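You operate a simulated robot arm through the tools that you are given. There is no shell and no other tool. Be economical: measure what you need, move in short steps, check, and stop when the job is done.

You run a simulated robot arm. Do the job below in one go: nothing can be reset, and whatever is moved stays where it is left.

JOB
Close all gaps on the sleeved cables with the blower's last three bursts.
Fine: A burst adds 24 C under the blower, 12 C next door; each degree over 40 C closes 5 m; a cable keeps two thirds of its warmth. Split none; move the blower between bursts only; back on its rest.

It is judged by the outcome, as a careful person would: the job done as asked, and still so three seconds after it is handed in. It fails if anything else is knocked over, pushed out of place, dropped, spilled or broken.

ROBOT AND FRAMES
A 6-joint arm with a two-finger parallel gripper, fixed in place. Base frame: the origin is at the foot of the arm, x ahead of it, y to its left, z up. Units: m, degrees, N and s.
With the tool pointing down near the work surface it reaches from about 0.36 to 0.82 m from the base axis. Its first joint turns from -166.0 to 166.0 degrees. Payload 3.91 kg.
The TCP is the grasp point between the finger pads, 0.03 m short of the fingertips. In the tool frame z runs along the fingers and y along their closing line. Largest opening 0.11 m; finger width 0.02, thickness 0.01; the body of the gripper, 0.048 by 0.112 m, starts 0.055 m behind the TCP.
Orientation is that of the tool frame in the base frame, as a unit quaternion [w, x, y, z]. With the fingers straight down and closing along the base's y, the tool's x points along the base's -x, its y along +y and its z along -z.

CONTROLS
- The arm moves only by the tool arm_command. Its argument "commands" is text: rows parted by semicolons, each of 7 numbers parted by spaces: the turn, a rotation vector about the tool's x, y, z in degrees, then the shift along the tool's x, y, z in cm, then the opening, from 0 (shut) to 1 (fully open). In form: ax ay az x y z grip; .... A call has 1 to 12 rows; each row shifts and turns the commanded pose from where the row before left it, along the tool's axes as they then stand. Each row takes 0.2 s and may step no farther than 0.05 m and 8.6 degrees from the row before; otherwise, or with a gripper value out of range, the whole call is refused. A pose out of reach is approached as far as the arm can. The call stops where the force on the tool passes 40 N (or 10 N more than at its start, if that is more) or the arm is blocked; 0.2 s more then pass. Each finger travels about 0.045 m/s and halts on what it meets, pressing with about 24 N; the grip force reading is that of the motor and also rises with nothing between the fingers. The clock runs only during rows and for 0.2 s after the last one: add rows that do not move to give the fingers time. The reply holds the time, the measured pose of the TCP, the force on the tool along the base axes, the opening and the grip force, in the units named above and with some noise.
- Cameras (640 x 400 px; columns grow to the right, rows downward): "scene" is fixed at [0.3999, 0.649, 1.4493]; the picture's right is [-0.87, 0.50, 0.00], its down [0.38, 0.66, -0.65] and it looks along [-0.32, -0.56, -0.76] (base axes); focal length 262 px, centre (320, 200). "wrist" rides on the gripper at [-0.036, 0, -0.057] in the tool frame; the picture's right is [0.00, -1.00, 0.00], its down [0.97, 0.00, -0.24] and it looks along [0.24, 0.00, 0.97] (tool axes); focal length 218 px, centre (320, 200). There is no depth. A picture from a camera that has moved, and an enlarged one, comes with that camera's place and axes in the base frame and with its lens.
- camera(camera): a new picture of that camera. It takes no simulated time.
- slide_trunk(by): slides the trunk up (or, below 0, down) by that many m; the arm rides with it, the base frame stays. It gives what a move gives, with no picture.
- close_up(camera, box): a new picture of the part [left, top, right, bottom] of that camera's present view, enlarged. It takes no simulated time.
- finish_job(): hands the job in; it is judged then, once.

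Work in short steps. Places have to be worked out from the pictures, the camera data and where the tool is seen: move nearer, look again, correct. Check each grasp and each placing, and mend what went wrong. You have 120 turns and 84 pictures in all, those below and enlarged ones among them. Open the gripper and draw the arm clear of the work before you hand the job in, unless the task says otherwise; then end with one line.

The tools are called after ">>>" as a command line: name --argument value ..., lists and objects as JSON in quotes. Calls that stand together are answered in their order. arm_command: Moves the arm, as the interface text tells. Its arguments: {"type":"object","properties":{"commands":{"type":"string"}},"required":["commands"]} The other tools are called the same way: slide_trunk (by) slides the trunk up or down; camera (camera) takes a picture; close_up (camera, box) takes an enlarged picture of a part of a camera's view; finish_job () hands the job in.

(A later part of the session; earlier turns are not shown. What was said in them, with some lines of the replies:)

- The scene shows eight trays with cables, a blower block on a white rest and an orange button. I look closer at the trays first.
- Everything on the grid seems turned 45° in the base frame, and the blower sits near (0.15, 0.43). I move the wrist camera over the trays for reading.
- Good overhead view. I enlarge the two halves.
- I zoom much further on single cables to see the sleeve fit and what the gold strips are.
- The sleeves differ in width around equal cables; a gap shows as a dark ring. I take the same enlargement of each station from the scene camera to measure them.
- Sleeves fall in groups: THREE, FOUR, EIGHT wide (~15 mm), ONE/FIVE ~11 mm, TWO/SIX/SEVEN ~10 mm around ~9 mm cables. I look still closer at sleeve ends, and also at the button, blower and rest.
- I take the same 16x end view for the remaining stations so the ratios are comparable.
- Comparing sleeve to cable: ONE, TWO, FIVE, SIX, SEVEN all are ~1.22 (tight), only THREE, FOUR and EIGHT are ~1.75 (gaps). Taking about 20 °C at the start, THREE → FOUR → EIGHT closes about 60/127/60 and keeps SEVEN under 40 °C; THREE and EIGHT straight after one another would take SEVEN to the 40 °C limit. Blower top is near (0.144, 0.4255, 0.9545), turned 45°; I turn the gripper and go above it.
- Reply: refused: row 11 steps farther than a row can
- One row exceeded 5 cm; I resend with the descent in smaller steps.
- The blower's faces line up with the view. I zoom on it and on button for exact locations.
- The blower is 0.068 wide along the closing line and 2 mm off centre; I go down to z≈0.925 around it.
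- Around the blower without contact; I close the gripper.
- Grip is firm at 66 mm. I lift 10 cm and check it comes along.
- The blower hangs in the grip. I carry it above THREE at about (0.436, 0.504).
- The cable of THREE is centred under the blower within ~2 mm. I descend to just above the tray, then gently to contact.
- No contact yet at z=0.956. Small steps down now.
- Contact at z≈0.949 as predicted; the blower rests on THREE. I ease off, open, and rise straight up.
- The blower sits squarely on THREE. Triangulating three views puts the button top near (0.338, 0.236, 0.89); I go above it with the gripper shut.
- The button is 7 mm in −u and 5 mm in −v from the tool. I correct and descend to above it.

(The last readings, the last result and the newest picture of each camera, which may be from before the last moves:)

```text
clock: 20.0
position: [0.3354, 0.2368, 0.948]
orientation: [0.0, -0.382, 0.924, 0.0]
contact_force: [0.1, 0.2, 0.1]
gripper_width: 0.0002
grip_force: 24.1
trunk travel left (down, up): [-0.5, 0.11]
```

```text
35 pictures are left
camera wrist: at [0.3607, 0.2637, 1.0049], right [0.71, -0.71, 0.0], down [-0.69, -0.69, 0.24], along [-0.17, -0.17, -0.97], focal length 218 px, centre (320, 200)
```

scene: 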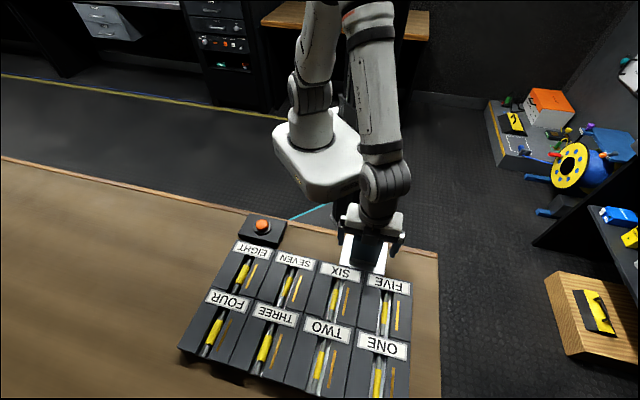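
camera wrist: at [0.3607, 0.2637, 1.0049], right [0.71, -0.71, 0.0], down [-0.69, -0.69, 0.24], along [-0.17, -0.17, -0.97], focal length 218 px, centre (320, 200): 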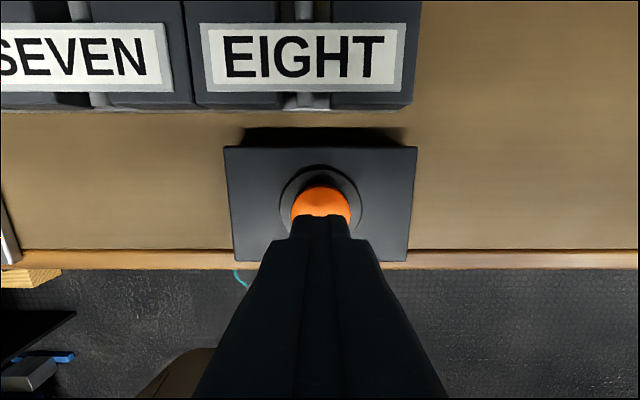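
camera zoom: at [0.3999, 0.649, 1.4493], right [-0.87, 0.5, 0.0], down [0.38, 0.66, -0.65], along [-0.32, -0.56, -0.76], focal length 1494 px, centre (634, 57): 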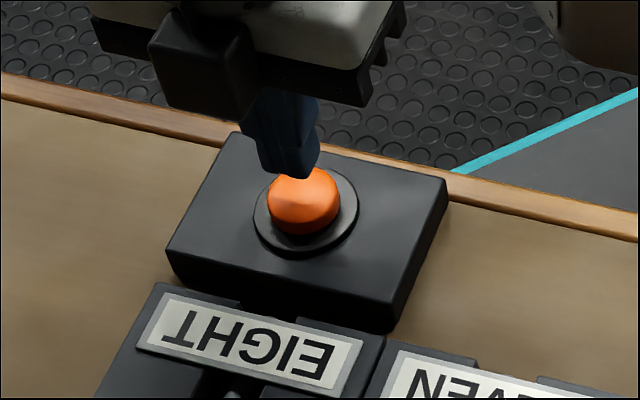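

Nearly over the cap; I shift 4 mm toward it and press in small steps, watching the force.

>>> arm_command --commands "0 0 0 -0.4 0 0 0;0 0 0 0 0 0.8 0;0 0 0 0 0 0.5 0;0 0 0 0 0 0.3 0;0 0 0 0 0 0 0"

>>> close_up --camera "scene" --box '[215, 190, 315, 260]'

```text
clock: 21.2
position: [0.3397, 0.2399, 0.9321]
orientation: [0.001, -0.383, 0.924, 0.0]
contact_force: [-0.5, -1.0, -0.8]
gripper_width: 0.0001
grip_force: 23.9
trunk travel left (down, up): [-0.5, 0.11]
```

```text
5.71 times, centred on (265, 225) of scene
camera zoom: at [0.3999, 0.649, 1.4493], right [-0.87, 0.5, 0.0], down [0.38, 0.66, -0.65], along [-0.32, -0.56, -0.76], focal length 1494 px, centre (634, 57)
```

zoom: 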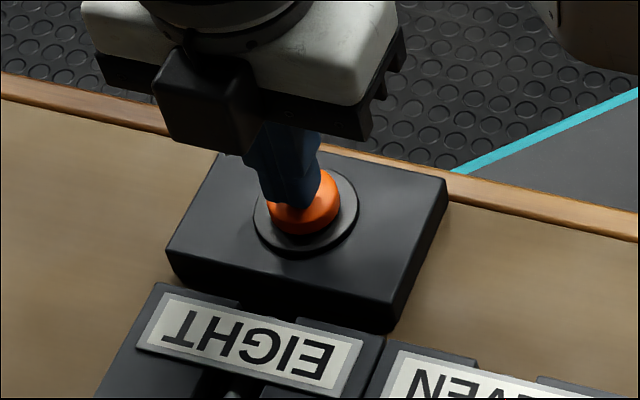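

Almost touching, well over the cap. I continue down in 2 mm steps.

>>> arm_command --commands "0 0 0 0 0 0.25 0;0 0 0 0 0 0.25 0;0 0 0 0 0 0.25 0;0 0 0 0 0 0 0"

```text
clock: 22.2
position: [0.3381, 0.2393, 0.9245]
orientation: [0.0, -0.383, 0.924, 0.0]
contact_force: [-0.1, 0.4, 1.7]
gripper_width: 0.0002
grip_force: 24.4
trunk travel left (down, up): [-0.5, 0.11]
```

>>> arm_command --commands "0 0 0 0 0 0.2 0;0 0 0 0 0 0.2 0;0 0 0 0 0 0 0"

>>> close_up --camera "scene" --box '[190, 190, 350, 310]'

```text
clock: 23.0
position: [0.3368, 0.2387, 0.9206]
orientation: [0.001, -0.383, 0.924, 0.0]
contact_force: [-2.7, -1.1, 12.8]
gripper_width: 0.0
grip_force: 23.4
trunk travel left (down, up): [-0.5, 0.11]
```

```text
3.33 times, centred on (270, 250) of scene
camera zoom: at [0.3999, 0.649, 1.4493], right [-0.87, 0.5, 0.0], down [0.38, 0.66, -0.65], along [-0.32, -0.56, -0.76], focal length 872 px, centre (487, 33)
```

zoom: 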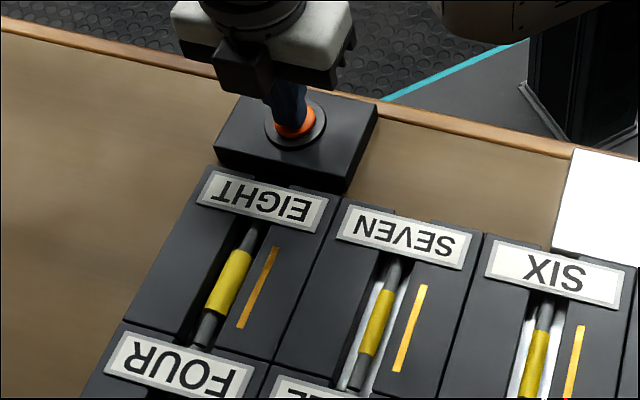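

The button is partly down (12.8 N). I keep it held and press a little further to be sure it bottoms.

>>> arm_command --commands "0 0 0 0 0 0.15 0;0 0 0 0 0 0 0"

>>> close_up --camera "scene" --box '[170, 200, 350, 380]'

```text
clock: 23.6
position: [0.3384, 0.2389, 0.9171]
orientation: [0.002, -0.383, 0.924, 0.0]
contact_force: [-1.6, -5.9, 20.0]
gripper_width: 0.0
grip_force: 24.1
trunk travel left (down, up): [-0.5, 0.11]
```

```text
2.22 times, centred on (260, 290) of scene
camera zoom: at [0.3999, 0.649, 1.4493], right [-0.87, 0.5, 0.0], down [0.38, 0.66, -0.65], along [-0.32, -0.56, -0.76], focal length 581 px, centre (453, 0)
```

zoom: 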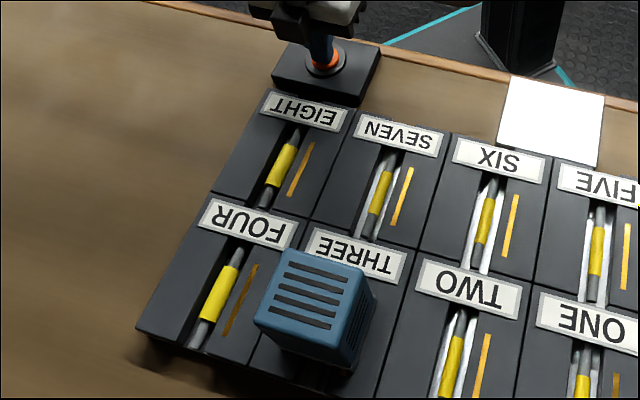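

Still springy with about 7 mm of travel. I press on a bit to find the bottom, without releasing.

>>> arm_command --commands "0 0 0 0 0 0.2 0;0 0 0 0 0 0 0"

>>> close_up --camera "scene" --box '[225, 200, 305, 250]'

```text
clock: 24.2
position: [0.338, 0.2396, 0.9181]
orientation: [0.0, -0.382, 0.924, 0.001]
contact_force: [-0.1, -6.3, 27.6]
gripper_width: 0.0
grip_force: 24.2
trunk travel left (down, up): [-0.5, 0.11]
```

```text
8.00 times, centred on (265, 225) of scene
camera zoom: at [0.3999, 0.649, 1.4493], right [-0.87, 0.5, 0.0], down [0.38, 0.66, -0.65], along [-0.32, -0.56, -0.76], focal length 2092 px, centre (760, 0)
```

zoom: 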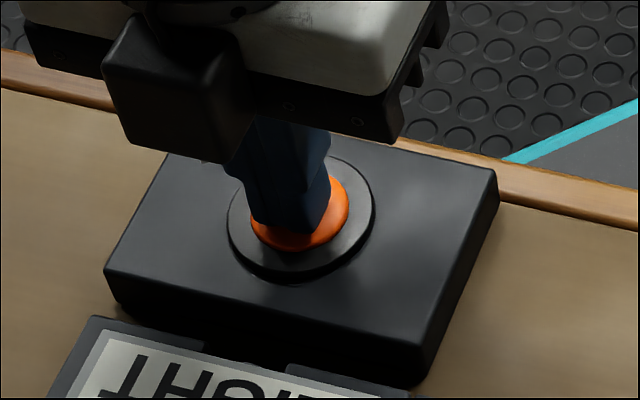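

The cap is flush and no longer moves: one full press. I release by rising straight up and go back above THREE with the gripper open.

>>> arm_command --commands "0 0 0 0 0 -2.5 0;0 0 0 0 0 -4 0;0 0 0 0 0 -4 0;0 0 0 0 0 -4 0;0 0 0 0 0 -4 0;0 0 0 -4 2 0 0.3;0 0 0 -4 2 0 0.6;0 0 0 -4 2 0 1;0 0 0 -4 2 0 1;0 0 0 -4 2 0 1;0 0 0 -4 2 0 1;0 0 0 -1 0.3 0 1"

>>> camera --camera "wrist"

>>> close_up --camera "scene" --box '[225, 205, 305, 255]'

```text
clock: 26.8
position: [0.4283, 0.5049, 1.1017]
orientation: [0.0, -0.383, 0.924, 0.0]
contact_force: [0.1, 0.5, -0.7]
gripper_width: 0.1098
grip_force: 0.1
trunk travel left (down, up): [-0.5, 0.11]
```

```text
30 pictures are left
camera wrist: at [0.454, 0.5311, 1.1583], right [0.71, -0.71, 0.0], down [-0.69, -0.69, 0.24], along [-0.17, -0.17, -0.97], focal length 218 px, centre (320, 200)
```

wrist: 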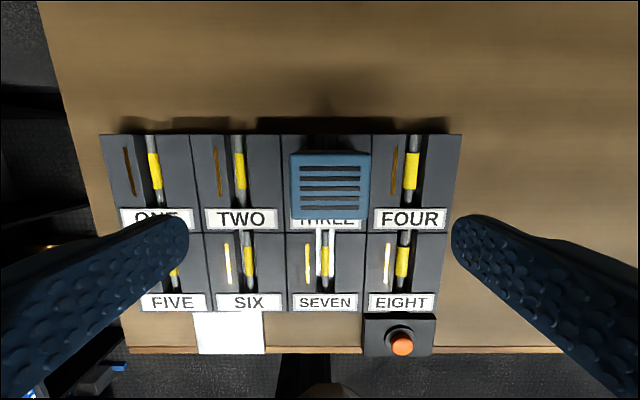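

```text
8.00 times, centred on (265, 230) of scene
camera zoom: at [0.3999, 0.649, 1.4493], right [-0.87, 0.5, 0.0], down [0.38, 0.66, -0.65], along [-0.32, -0.56, -0.76], focal length 2092 px, centre (760, -40)
```

zoom: 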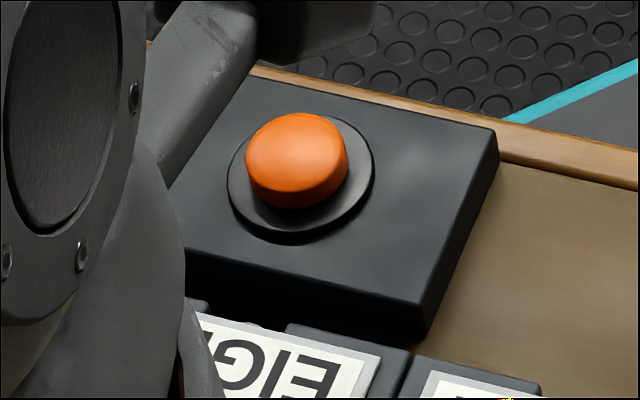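

The button sprang back; the blower is 9 mm in +u and ~3 mm in +v of the tool. I correct, descend to the same grasp height and close.

>>> arm_command --commands "0 0 0 -0.3 -0.9 0 1;0 0 0 0 0 4 1;0 0 0 0 0 4 1;0 0 0 0 0 4 1;0 0 0 0 0 3.1 1;0 0 0 0 0 0 1;0 0 0 0 0 0 0.5;0 0 0 0 0 0 0.5;0 0 0 0 0 0 0.5;0 0 0 0 0 0 0.5;0 0 0 0 0 0 0.5;0 0 0 0 0 0 0.5"

```text
clock: 29.4
position: [0.4365, 0.5012, 0.9506]
orientation: [0.0, -0.383, 0.924, 0.0]
contact_force: [-1.0, 0.3, -1.2]
gripper_width: 0.0656
grip_force: 23.5
trunk travel left (down, up): [-0.5, 0.11]
```

Gripped again. I lift and carry it toward FOUR (one pitch, 0.105 along u), then look at THREE.

>>> arm_command --commands "0 0 0 0 0 -1 0.5;0 0 0 0 0 -3 0.5;0 0 0 0 0 -4 0.5;0 0 0 0 -2.5 0 0.5;0 0 0 0 -4 0 0.5;0 0 0 0 -4 0 0.5;0 0 0 0 0 0 0.5;0 0 0 0 0 0 0.5"

>>> close_up --camera "scene" --box '[184, 280, 312, 380]'

>>> close_up --camera "scene" --box '[250, 354, 274, 369]'

>>> camera --camera "wrist"

```text
clock: 31.2
position: [0.5115, 0.4247, 1.0286]
orientation: [-0.001, -0.383, 0.924, 0.001]
contact_force: [0.2, -0.7, -3.7]
gripper_width: 0.0661
grip_force: 24.0
trunk travel left (down, up): [-0.5, 0.11]
```

```text
4.00 times, centred on (248, 330) of scene
camera zoom: at [0.3999, 0.649, 1.4493], right [-0.87, 0.5, 0.0], down [0.38, 0.66, -0.65], along [-0.32, -0.56, -0.76], focal length 1046 px, centre (608, -320)
```

zoom: 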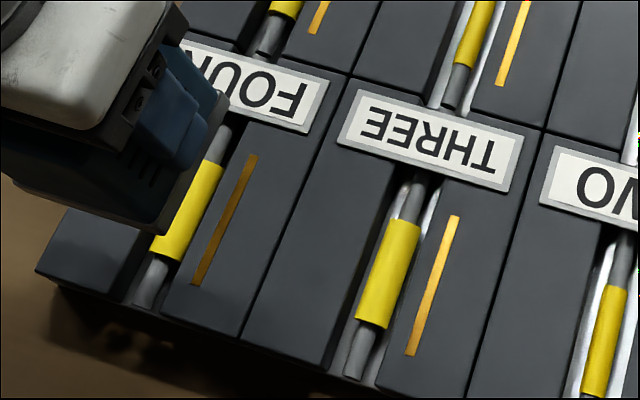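

```text
16.00 times, centred on (262, 362) of scene
camera zoom: at [0.3999, 0.649, 1.4493], right [-0.87, 0.5, 0.0], down [0.38, 0.66, -0.65], along [-0.32, -0.56, -0.76], focal length 4183 px, centre (1248, -2384)
```

zoom: 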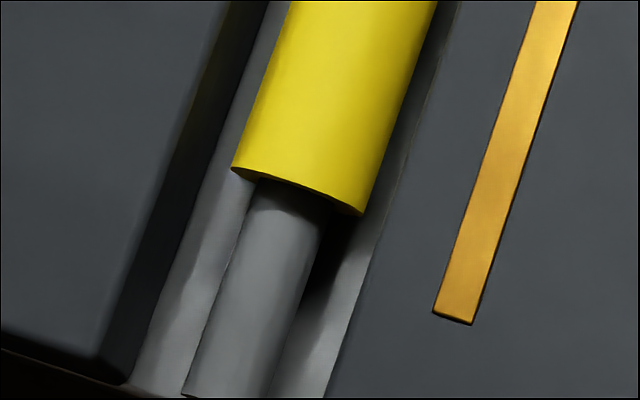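

```text
26 pictures are left
camera wrist: at [0.5358, 0.4503, 1.0864], right [0.71, -0.71, 0.0], down [-0.69, -0.69, 0.24], along [-0.17, -0.17, -0.97], focal length 218 px, centre (320, 200)
```

wrist: 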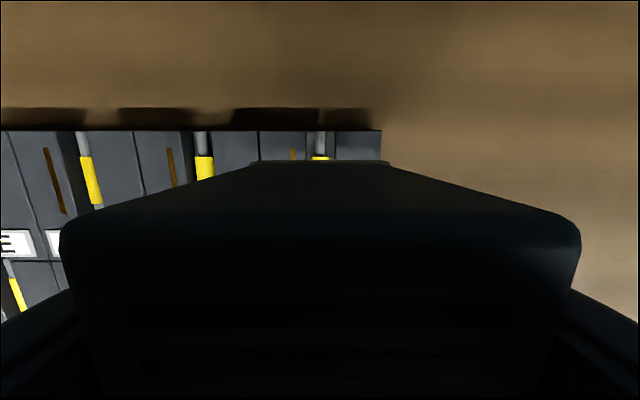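

THREE looks unchanged so far, which fits the plan: its main shrink comes with the next burst, next door. The blower is centred over FOUR's cable, so I lower it there.

>>> arm_command --commands "0 0 0 -0.2 0 2 0.5;0 0 0 0 0 2.5 0.5;0 0 0 0 0 1.5 0.5;0 0 0 0 0 0.8 0.5;0 0 0 0 0 0.5 0.5;0 0 0 0 0 0.2 0.5;0 0 0 0 0 0 0.5;0 0 0 0 0 0 0.5"

```text
clock: 33.0
position: [0.5113, 0.4269, 0.9547]
orientation: [0.001, -0.382, 0.924, 0.001]
contact_force: [-0.3, -0.3, -3.5]
gripper_width: 0.0658
grip_force: 24.4
trunk travel left (down, up): [-0.5, 0.11]
```

>>> arm_command --commands "0 0 0 0 0 0.3 0.5;0 0 0 0 0 0.2 0.5;0 0 0 0 0 0.1 0.5;0 0 0 0 0 0 0.5;0 0 0 0 0 0 0.5"

```text
clock: 34.2
position: [0.5124, 0.4266, 0.9506]
orientation: [0.003, -0.382, 0.924, 0.0]
contact_force: [-1.0, -2.1, 14.9]
gripper_width: 0.0658
grip_force: 24.6
trunk travel left (down, up): [-0.5, 0.11]
```

Contact at z≈0.95 on FOUR. I release and rise.

>>> arm_command --commands "0 0 0 0 0 -0.1 0.5;0 0 0 0 0 0 0.7;0 0 0 0 0 0 0.9;0 0 0 0 0 0 1;0 0 0 0 0 0 1;0 0 0 0 0 0 1;0 0 0 0 0 -2 1;0 0 0 0 0 -4 1;0 0 0 0 0 -4.5 1;0 0 0 0 0 -4.5 1;0 0 0 0 0 0 1"

>>> camera --camera "wrist"

```text
clock: 36.6
position: [0.5129, 0.4291, 1.099]
orientation: [0.0, -0.383, 0.924, -0.001]
contact_force: [0.6, 0.4, -0.5]
gripper_width: 0.1097
grip_force: 0.1
trunk travel left (down, up): [-0.5, 0.11]
```

```text
25 pictures are left
camera wrist: at [0.5388, 0.4549, 1.1559], right [0.71, -0.71, 0.0], down [-0.69, -0.69, 0.24], along [-0.17, -0.17, -0.97], focal length 218 px, centre (320, 200)
```

wrist: 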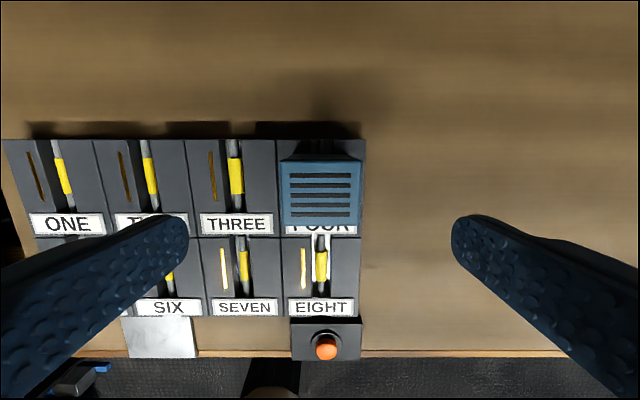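

Blower stands on FOUR. I go back above the button with fingers shut.

>>> arm_command --commands "0 0 0 2 -0.15 0 1;0 0 0 4 -0.15 0 0.7;0 0 0 4 -0.15 0 0.4;0 0 0 4 -0.15 0 0;0 0 0 4 -0.15 0 0;0 0 0 4 -0.15 0 0;0 0 0 3.8 -0.17 0 0;0 0 0 0 0 4 0;0 0 0 0 0 4 0;0 0 0 0 0 4 0;0 0 0 0 0 3 0;0 0 0 0 0 0 0"

>>> camera --camera "wrist"

```text
clock: 39.2
position: [0.3353, 0.2356, 0.9486]
orientation: [0.0, -0.382, 0.924, 0.0]
contact_force: [0.4, -0.2, 0.0]
gripper_width: 0.0
grip_force: 24.3
trunk travel left (down, up): [-0.5, 0.11]
```

```text
24 pictures are left
camera wrist: at [0.3614, 0.2619, 1.0051], right [0.71, -0.71, 0.0], down [-0.69, -0.69, 0.24], along [-0.17, -0.17, -0.97], focal length 218 px, centre (320, 200)
```

wrist: 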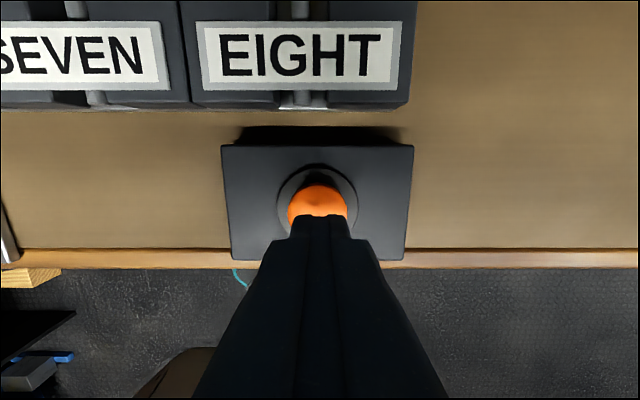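

Same position as before the first press; I repeat the same full press in one stroke with a short hold.

>>> arm_command --commands "0 0 0 -0.45 0.15 0.5 0;0 0 0 0 0 0.8 0;0 0 0 0 0 0.5 0;0 0 0 0 0 0.4 0;0 0 0 0 0 0.3 0;0 0 0 0 0 0.3 0;0 0 0 0 0 0.3 0;0 0 0 0 0 0 0;0 0 0 0 0 0 0;0 0 0 0 0 0 0"

>>> close_up --camera "scene" --box '[170, 200, 330, 380]'

```text
clock: 41.4
position: [0.3392, 0.2411, 0.9187]
orientation: [0.001, -0.383, 0.924, 0.001]
contact_force: [1.0, -2.2, 15.9]
gripper_width: 0.0
grip_force: 23.9
trunk travel left (down, up): [-0.5, 0.11]
```

```text
2.22 times, centred on (250, 290) of scene
camera zoom: at [0.3999, 0.649, 1.4493], right [-0.87, 0.5, 0.0], down [0.38, 0.66, -0.65], along [-0.32, -0.56, -0.76], focal length 581 px, centre (476, 0)
```

zoom: 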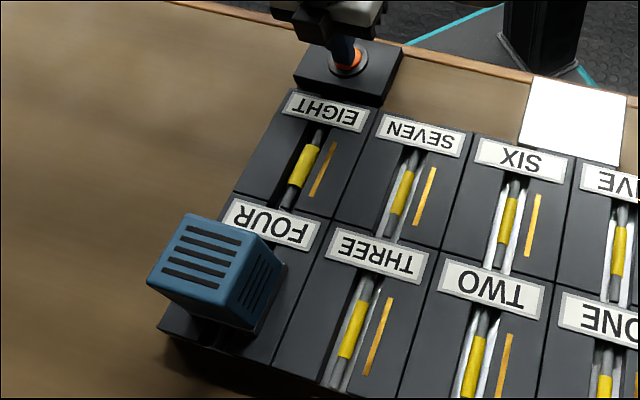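

THREE has visibly narrowed, so the bursts fire. I press 1 mm more to match the first stroke? Not needed; I look at THREE closely instead.

>>> close_up --camera "scene" --box '[250, 354, 274, 369]'

>>> close_up --camera "scene" --box '[234, 325, 298, 365]'

```text
16.00 times, centred on (262, 362) of scene
camera zoom: at [0.3999, 0.649, 1.4493], right [-0.87, 0.5, 0.0], down [0.38, 0.66, -0.65], along [-0.32, -0.56, -0.76], focal length 4183 px, centre (1248, -2384)
```

zoom: 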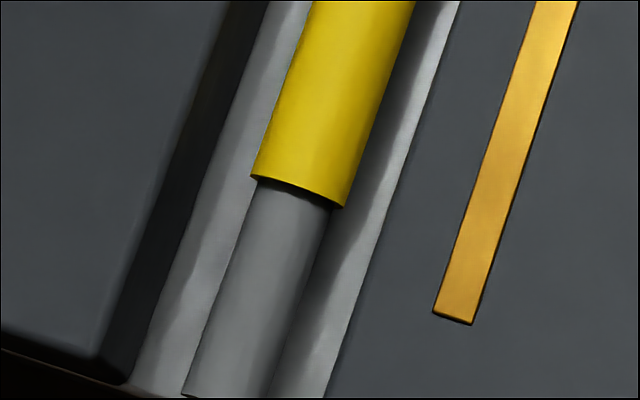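

```text
10.00 times, centred on (266, 345) of scene
camera zoom: at [0.3999, 0.649, 1.4493], right [-0.87, 0.5, 0.0], down [0.38, 0.66, -0.65], along [-0.32, -0.56, -0.76], focal length 2614 px, centre (860, -1250)
```

zoom: 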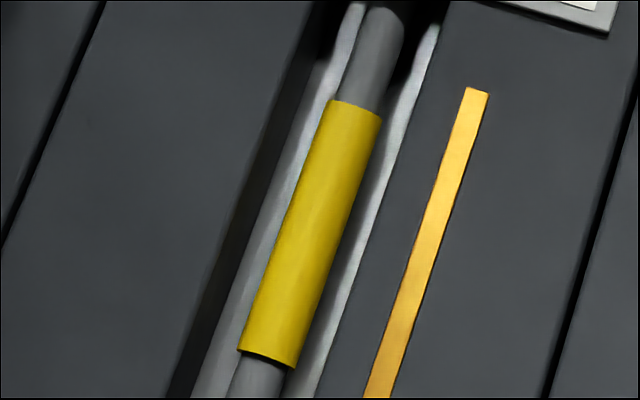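

THREE is now tight (ratio 1.23). I release the button and return above FOUR with the gripper open.

>>> arm_command --commands "0 0 0 0 0 -2.5 0;0 0 0 0 0 -4 0;0 0 0 0 0 -4 0;0 0 0 0 0 -4 0;0 0 0 0 0 -4 0;0 0 0 -3.6 0 0 0.3;0 0 0 -4 0 0 0.6;0 0 0 -4 0 0 1;0 0 0 -4 0 0 1;0 0 0 -4 0 0 1;0 0 0 -4 0 0 1;0 0 0 -1.5 0 0 1"

>>> camera --camera "wrist"

```text
clock: 44.0
position: [0.519, 0.4196, 1.1042]
orientation: [0.0, -0.383, 0.924, 0.001]
contact_force: [0.1, 0.2, 0.1]
gripper_width: 0.11
grip_force: 0.0
trunk travel left (down, up): [-0.5, 0.11]
```

```text
20 pictures are left
camera wrist: at [0.5448, 0.4468, 1.161], right [0.71, -0.71, 0.0], down [-0.69, -0.69, 0.24], along [-0.17, -0.17, -0.97], focal length 218 px, centre (320, 200)
```

wrist: 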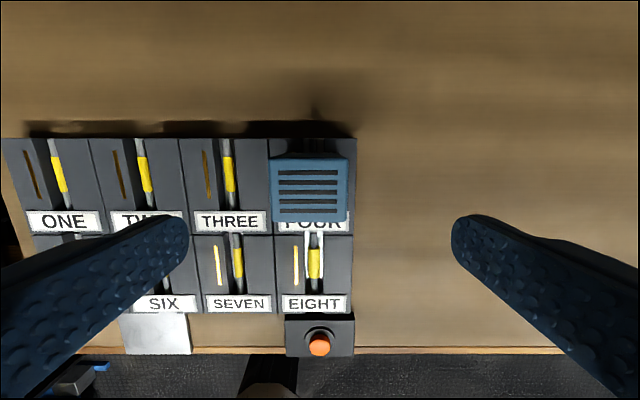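

The blower is 9 mm in −u of the tool. I correct, descend and grip.

>>> arm_command --commands "0 0 0 0 0.93 0 1;0 0 0 0 0 4 1;0 0 0 0 0 4 1;0 0 0 0 0 4 1;0 0 0 0 0 3.2 1;0 0 0 0 0 0 1;0 0 0 0 0 0 0.5;0 0 0 0 0 0 0.5;0 0 0 0 0 0 0.5;0 0 0 0 0 0 0.5;0 0 0 0 0 0 0.5;0 0 0 0 0 0 0.5"

```text
clock: 46.6
position: [0.5126, 0.4239, 0.9517]
orientation: [0.0, -0.382, 0.924, 0.0]
contact_force: [-1.4, 0.6, -0.3]
gripper_width: 0.0658
grip_force: 24.6
trunk travel left (down, up): [-0.5, 0.11]
```

Gripped. I lift 8 cm and carry it back one row to EIGHT, then check FOUR.

>>> arm_command --commands "0 0 0 0 0 -1 0.5;0 0 0 0 0 -3 0.5;0 0 0 0 0 -4 0.5;0 0 0 3 0 0 0.5;0 0 0 4 0 0 0.5;0 0 0 4 0 0 0.5;0 0 0 1.1 0 0 0.5;0 0 0 0 0 0 0.5;0 0 0 0 0 0 0.5"

>>> close_up --camera "scene" --box '[184, 290, 264, 355]'

>>> camera --camera "wrist"

```text
clock: 48.6
position: [0.423, 0.3383, 1.0334]
orientation: [0.0, -0.382, 0.924, 0.0]
contact_force: [0.0, 1.0, -3.0]
gripper_width: 0.0662
grip_force: 24.6
trunk travel left (down, up): [-0.5, 0.11]
```

```text
6.15 times, centred on (224, 322) of scene
camera zoom: at [0.3999, 0.649, 1.4493], right [-0.87, 0.5, 0.0], down [0.38, 0.66, -0.65], along [-0.32, -0.56, -0.76], focal length 1609 px, centre (911, -554)
```

zoom: 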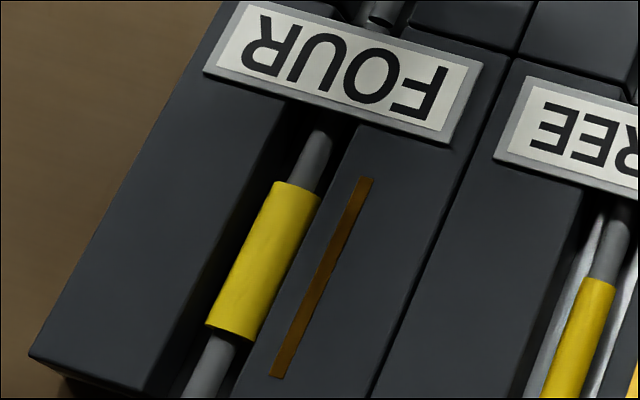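

```text
18 pictures are left
camera wrist: at [0.4491, 0.3647, 1.0911], right [0.71, -0.71, 0.0], down [-0.69, -0.69, 0.24], along [-0.17, -0.17, -0.97], focal length 218 px, centre (320, 200)
```

wrist: 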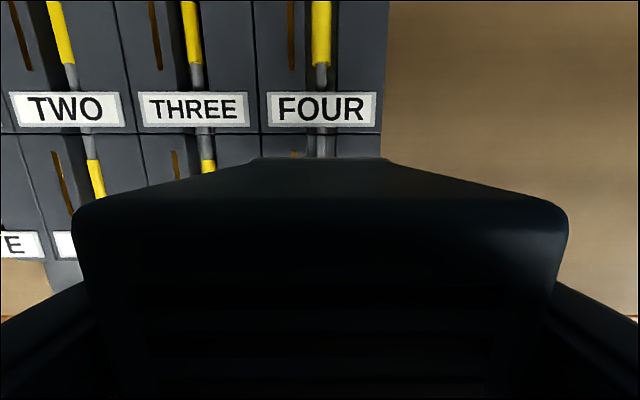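

FOUR is still wide open (it gets its second share from EIGHT's burst), THREE is closed — consistent with the plan. The blower is centred on EIGHT's cable; I shift 4 mm along +v and lower it.

>>> arm_command --commands "0 0 0 -0.4 0 2 0.5;0 0 0 0 0 2.5 0.5;0 0 0 0 0 2 0.5;0 0 0 0 0 0.8 0.5;0 0 0 0 0 0.5 0.5;0 0 0 0 0 0.2 0.5;0 0 0 0 0 0 0.5;0 0 0 0 0 0 0.5"

```text
clock: 50.4
position: [0.4268, 0.3425, 0.9524]
orientation: [0.0, -0.383, 0.924, 0.0]
contact_force: [-0.7, -1.5, 9.6]
gripper_width: 0.0658
grip_force: 24.0
trunk travel left (down, up): [-0.5, 0.11]
```

Contact on EIGHT. I release, rise and check the placing.

>>> arm_command --commands "0 0 0 0 0 0 0.7;0 0 0 0 0 0 0.9;0 0 0 0 0 0 1;0 0 0 0 0 0 1;0 0 0 0 0 0 1;0 0 0 0 0 -2 1;0 0 0 0 0 -4 1;0 0 0 0 0 -4.5 1;0 0 0 0 0 -4.5 1;0 0 0 0 0 0 1"

>>> camera --camera "wrist"

```text
clock: 52.6
position: [0.43, 0.341, 1.1008]
orientation: [0.0, -0.383, 0.924, -0.001]
contact_force: [-0.1, -0.5, -0.2]
gripper_width: 0.1098
grip_force: 0.0
trunk travel left (down, up): [-0.5, 0.11]
```

```text
17 pictures are left
camera wrist: at [0.4548, 0.3675, 1.1583], right [0.71, -0.71, 0.0], down [-0.69, -0.69, 0.24], along [-0.17, -0.17, -0.97], focal length 218 px, centre (320, 200)
```

wrist: 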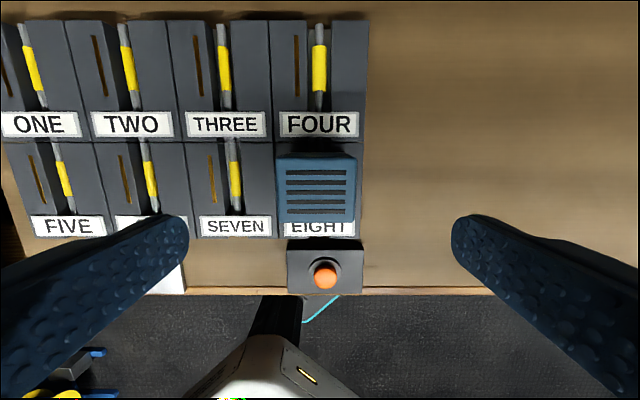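

Blower stands on EIGHT. I move above the button with fingers shut and down to the pre-press height.

>>> arm_command --commands "0 0 0 2 -0.1 0 0.7;0 0 0 4 -0.2 0 0.4;0 0 0 4 -0.2 0 0;0 0 0 3.6 -0.2 0 0;0 0 0 0 0 0 0;0 0 0 0 0 4 0;0 0 0 0 0 4 0;0 0 0 0 0 4 0;0 0 0 0 0 3.2 0;0 0 0 0 0 0 0;0 0 0 0 0 0 0"

>>> camera --camera "wrist"

```text
clock: 55.0
position: [0.3366, 0.247, 0.95]
orientation: [0.0, -0.383, 0.924, 0.0]
contact_force: [0.4, -0.2, -0.1]
gripper_width: 0.0001
grip_force: 24.0
trunk travel left (down, up): [-0.5, 0.11]
```

```text
16 pictures are left
camera wrist: at [0.3622, 0.2737, 1.0079], right [0.71, -0.71, 0.0], down [-0.69, -0.69, 0.24], along [-0.17, -0.17, -0.97], focal length 218 px, centre (320, 200)
```

wrist: 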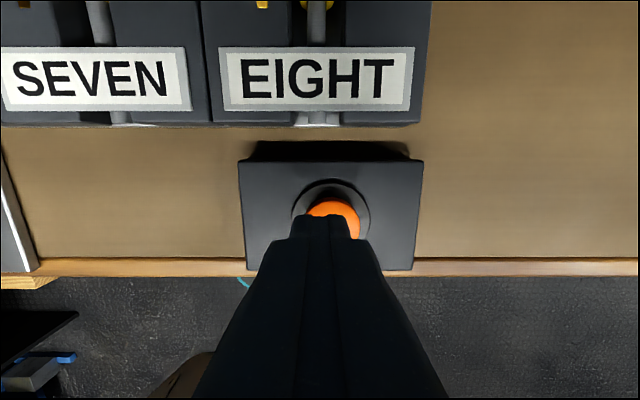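

The blower itself should be just out of this view; I verify with the scene camera before pressing.

>>> close_up --camera "scene" --box '[190, 180, 330, 310]'

```text
3.08 times, centred on (260, 245) of scene
camera zoom: at [0.3999, 0.649, 1.4493], right [-0.87, 0.5, 0.0], down [0.38, 0.66, -0.65], along [-0.32, -0.56, -0.76], focal length 804 px, centre (505, 62)
```

zoom: 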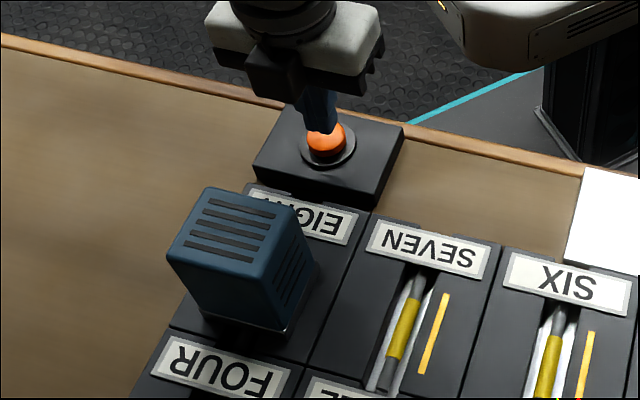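

The blower is well centred on EIGHT. The button lies 6 mm in +u, 4 mm in −v; I correct and press fully once.

>>> arm_command --commands "0 0 0 0.4 -0.65 0.5 0;0 0 0 0 0 0.8 0;0 0 0 0 0 0.5 0;0 0 0 0 0 0.4 0;0 0 0 0 0 0.3 0;0 0 0 0 0 0.3 0;0 0 0 0 0 0.35 0;0 0 0 0 0 0 0;0 0 0 0 0 0 0;0 0 0 0 0 0 0"

>>> close_up --camera "scene" --box '[184, 290, 264, 355]'

```text
clock: 57.2
position: [0.3385, 0.2339, 0.9185]
orientation: [0.0, -0.383, 0.924, 0.001]
contact_force: [5.9, 5.1, 19.3]
gripper_width: 0.0
grip_force: 23.8
trunk travel left (down, up): [-0.5, 0.11]
```

```text
6.15 times, centred on (224, 322) of scene
camera zoom: at [0.3999, 0.649, 1.4493], right [-0.87, 0.5, 0.0], down [0.38, 0.66, -0.65], along [-0.32, -0.56, -0.76], focal length 1609 px, centre (911, -554)
```

zoom: 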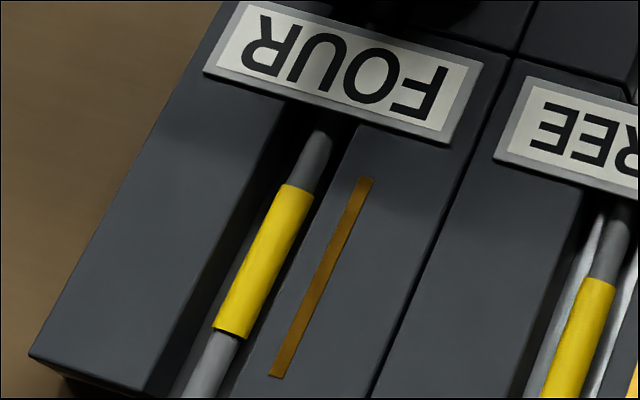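

FOUR has closed too. I release the button, rise and return above EIGHT with the gripper open.

>>> arm_command --commands "0 0 0 0 0 -2.5 0;0 0 0 0 0 -4 0;0 0 0 0 0 -4 0;0 0 0 0 0 -4 0;0 0 0 0 0 -4 0;0 0 0 -3.5 0.3 0 0.3;0 0 0 -3.5 0.4 0 0.6;0 0 0 -3.5 0.4 0 1;0 0 0 -3.4 0.3 0 1;0 0 0 0 0 0 1;0 0 0 0 0 0 1;0 0 0 0 0 0 1"

>>> camera --camera "wrist"

```text
clock: 59.8
position: [0.4293, 0.3414, 1.1056]
orientation: [0.0, -0.383, 0.924, 0.001]
contact_force: [-0.1, -0.5, -0.1]
gripper_width: 0.1101
grip_force: 0.0
trunk travel left (down, up): [-0.5, 0.11]
```

```text
13 pictures are left
camera wrist: at [0.4553, 0.3682, 1.162], right [0.71, -0.71, 0.0], down [-0.69, -0.69, 0.24], along [-0.17, -0.17, -0.97], focal length 218 px, centre (320, 200)
```

wrist: 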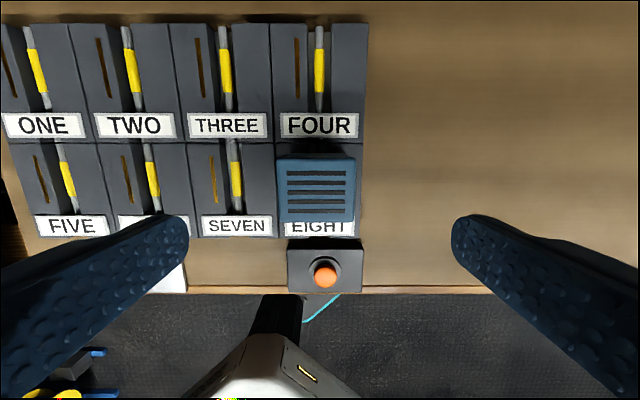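

Same alignment as when I left it. I descend, grip and lift.

>>> arm_command --commands "0 0 0 0 0.25 4 1;0 0 0 0 0 4 1;0 0 0 0 0 4 1;0 0 0 0 0 3.3 1;0 0 0 0 0 0 1;0 0 0 0 0 0 0.5;0 0 0 0 0 0 0.5;0 0 0 0 0 0 0.5;0 0 0 0 0 0 0.5;0 0 0 0 0 0 0.5;0 0 0 0 0 0 0.5"

```text
clock: 62.2
position: [0.4221, 0.3444, 0.9505]
orientation: [0.0, -0.382, 0.924, 0.0]
contact_force: [0.2, -0.8, -0.2]
gripper_width: 0.0659
grip_force: 23.9
trunk travel left (down, up): [-0.5, 0.11]
```

Gripped. I lift 9 cm and carry it toward the rest (grasp pose there was 0.1462, 0.4285, 0.929).

>>> arm_command --commands "0 0 0 0 0 -1 0.5;0 0 0 0 0 -4 0.5;0 0 0 0 0 -4 0.5;0 0 0 0.9 1.6 0 0.5;0 0 0 2 3.7 0 0.5;0 0 0 2 3.7 0 0.5;0 0 0 2 3.7 0 0.5;0 0 0 2 3.7 0 0.5;0 0 0 2 3.7 0 0.5;0 0 0 2 3.7 0 0.5;0 0 0 1 1.6 0 0.5;0 0 0 0 0 0 0.5"

>>> camera --camera "scene"

>>> close_up --camera "scene" --box '[195, 240, 295, 320]'

>>> camera --camera "wrist"

```text
clock: 64.8
position: [0.1462, 0.4231, 1.0404]
orientation: [0.0, -0.384, 0.924, 0.0]
contact_force: [-0.7, -0.7, -3.4]
gripper_width: 0.0662
grip_force: 24.0
trunk travel left (down, up): [-0.5, 0.11]
```

```text
12 pictures are left
```

scene: 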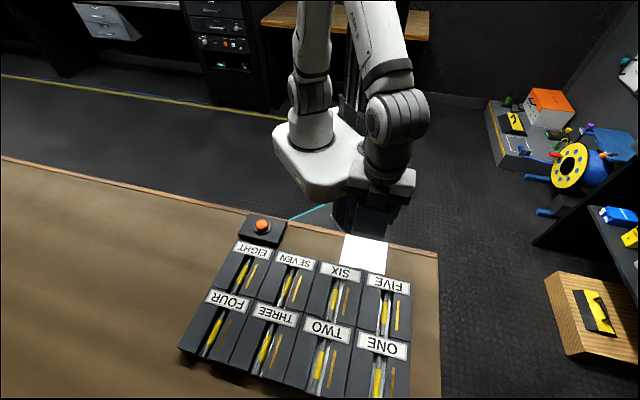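

```text
5.00 times, centred on (245, 280) of scene
camera zoom: at [0.3999, 0.649, 1.4493], right [-0.87, 0.5, 0.0], down [0.38, 0.66, -0.65], along [-0.32, -0.56, -0.76], focal length 1307 px, centre (695, -200)
```

zoom: 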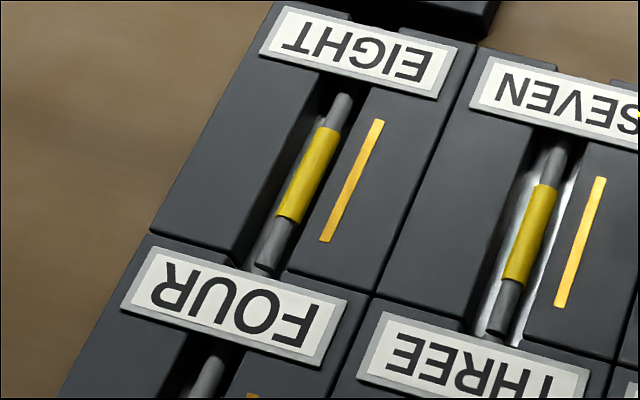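

```text
10 pictures are left
camera wrist: at [0.1718, 0.449, 1.0976], right [0.71, -0.71, 0.0], down [-0.69, -0.69, 0.24], along [-0.17, -0.17, -0.97], focal length 218 px, centre (320, 200)
```

wrist: 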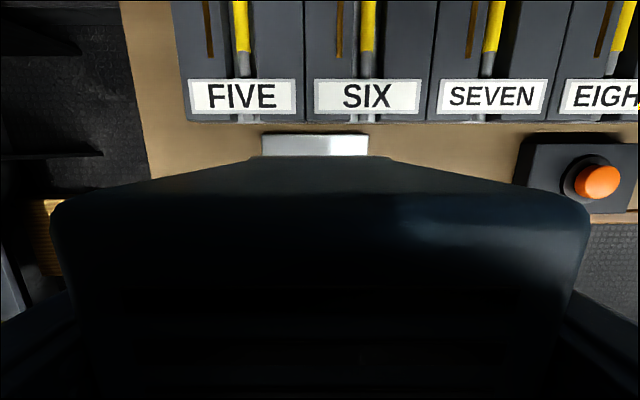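

EIGHT, FOUR and THREE are all tight, and SEVEN is intact. The rest is ~4–5 mm in −u; I correct and lower the blower onto it.

>>> arm_command --commands "0 0 0 -0.2 0.45 3 0.5;0 0 0 0 0 3 0.5;0 0 0 0 0 2 0.5;0 0 0 0 0 1.5 0.5;0 0 0 0 0 0.6 0.5;0 0 0 0 0 0 0.5;0 0 0 0 0 0 0.5"

>>> close_up --camera "scene" --box '[310, 190, 430, 280]'

```text
clock: 66.4
position: [0.1445, 0.4294, 0.9391]
orientation: [0.0, -0.383, 0.924, 0.0]
contact_force: [-0.1, -0.1, -3.6]
gripper_width: 0.0658
grip_force: 24.4
trunk travel left (down, up): [-0.5, 0.11]
```

```text
4.44 times, centred on (370, 235) of scene
camera zoom: at [0.3999, 0.649, 1.4493], right [-0.87, 0.5, 0.0], down [0.38, 0.66, -0.65], along [-0.32, -0.56, -0.76], focal length 1162 px, centre (98, 44)
```

zoom: 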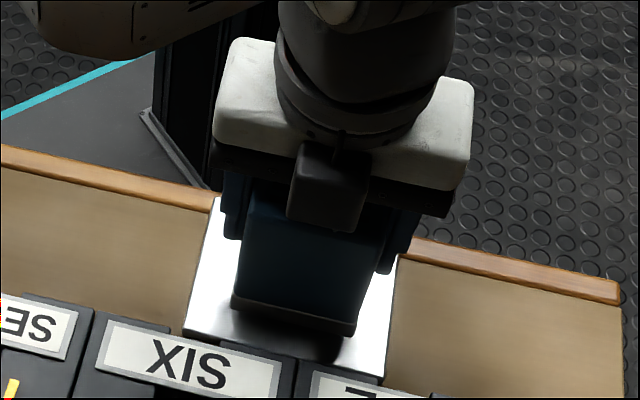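

Aligned with the original spot and about 1 cm up. Small steps to contact.

>>> arm_command --commands "0 0 0 0 0 0.4 0.5;0 0 0 0 0 0.3 0.5;0 0 0 0 0 0.15 0.5;0 0 0 0 0 0 0.5;0 0 0 0 0 0 0.5"

```text
clock: 67.6
position: [0.145, 0.4282, 0.9304]
orientation: [0.0, -0.383, 0.924, 0.0]
contact_force: [1.1, 0.4, -3.9]
gripper_width: 0.0661
grip_force: 23.7
trunk travel left (down, up): [-0.5, 0.11]
```

>>> arm_command --commands "0 0 0 0 0 0.15 0.5;0 0 0 0 0 0.15 0.5;0 0 0 0 0 0 0.5;0 0 0 0 0 0 0.5"

```text
clock: 68.6
position: [0.1458, 0.4285, 0.9277]
orientation: [0.001, -0.383, 0.924, 0.001]
contact_force: [-0.3, 3.6, 16.0]
gripper_width: 0.0654
grip_force: 24.3
trunk travel left (down, up): [-0.5, 0.11]
```

Contact on the rest. I open and rise clear.

>>> arm_command --commands "0 0 0 0 0 -0.1 0.5;0 0 0 0 0 0 0.7;0 0 0 0 0 0 0.9;0 0 0 0 0 0 1;0 0 0 0 0 0 1;0 0 0 0 0 0 1;0 0 0 0 0 -2 1;0 0 0 0 0 -4 1;0 0 0 0 0 -4.5 1;0 0 0 0 0 -4.5 1;0 0 0 0 0 -4.5 1;0 0 0 0 0 0 1"

>>> camera --camera "wrist"

>>> close_up --camera "scene" --box '[170, 200, 430, 400]'

```text
clock: 71.2
position: [0.1468, 0.4312, 1.1265]
orientation: [0.001, -0.383, 0.924, 0.0]
contact_force: [0.4, 0.2, -0.1]
gripper_width: 0.1101
grip_force: 0.1
trunk travel left (down, up): [-0.5, 0.11]
```

```text
8 pictures are left
camera wrist: at [0.1713, 0.4577, 1.184], right [0.71, -0.71, 0.0], down [-0.69, -0.69, 0.24], along [-0.17, -0.17, -0.97], focal length 218 px, centre (320, 200)
```

wrist: 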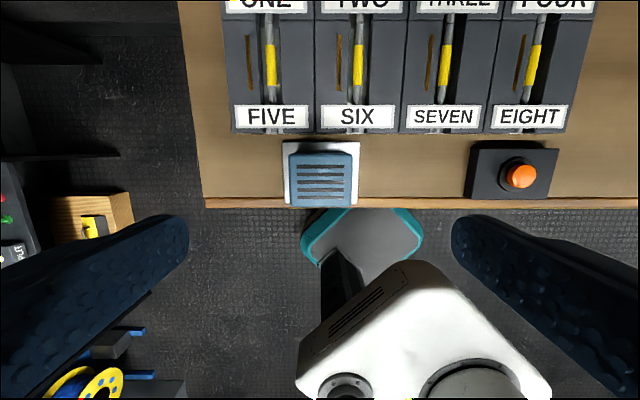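

```text
2.00 times, centred on (300, 300) of scene
camera zoom: at [0.3999, 0.649, 1.4493], right [-0.87, 0.5, 0.0], down [0.38, 0.66, -0.65], along [-0.32, -0.56, -0.76], focal length 523 px, centre (360, 0)
```

zoom: 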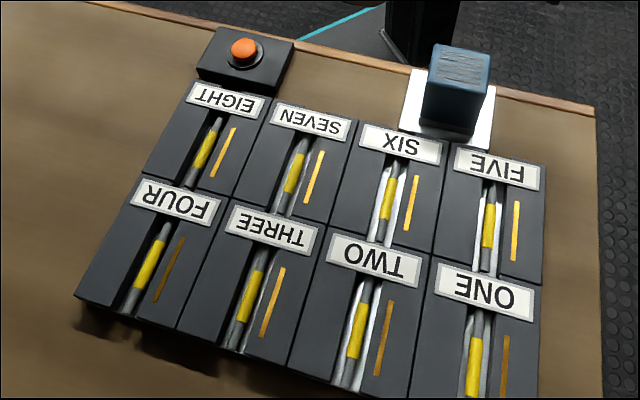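

All eight sleeves are tight and whole, the blower stands on its rest, the gripper is open and clear. I hand in.

>>> finish_job

```text
The job is handed in.
```

The gaps on THREE, FOUR and EIGHT are closed with the three bursts, fired in that order. I saw no split on any sleeve, and the blower is back on its rest.
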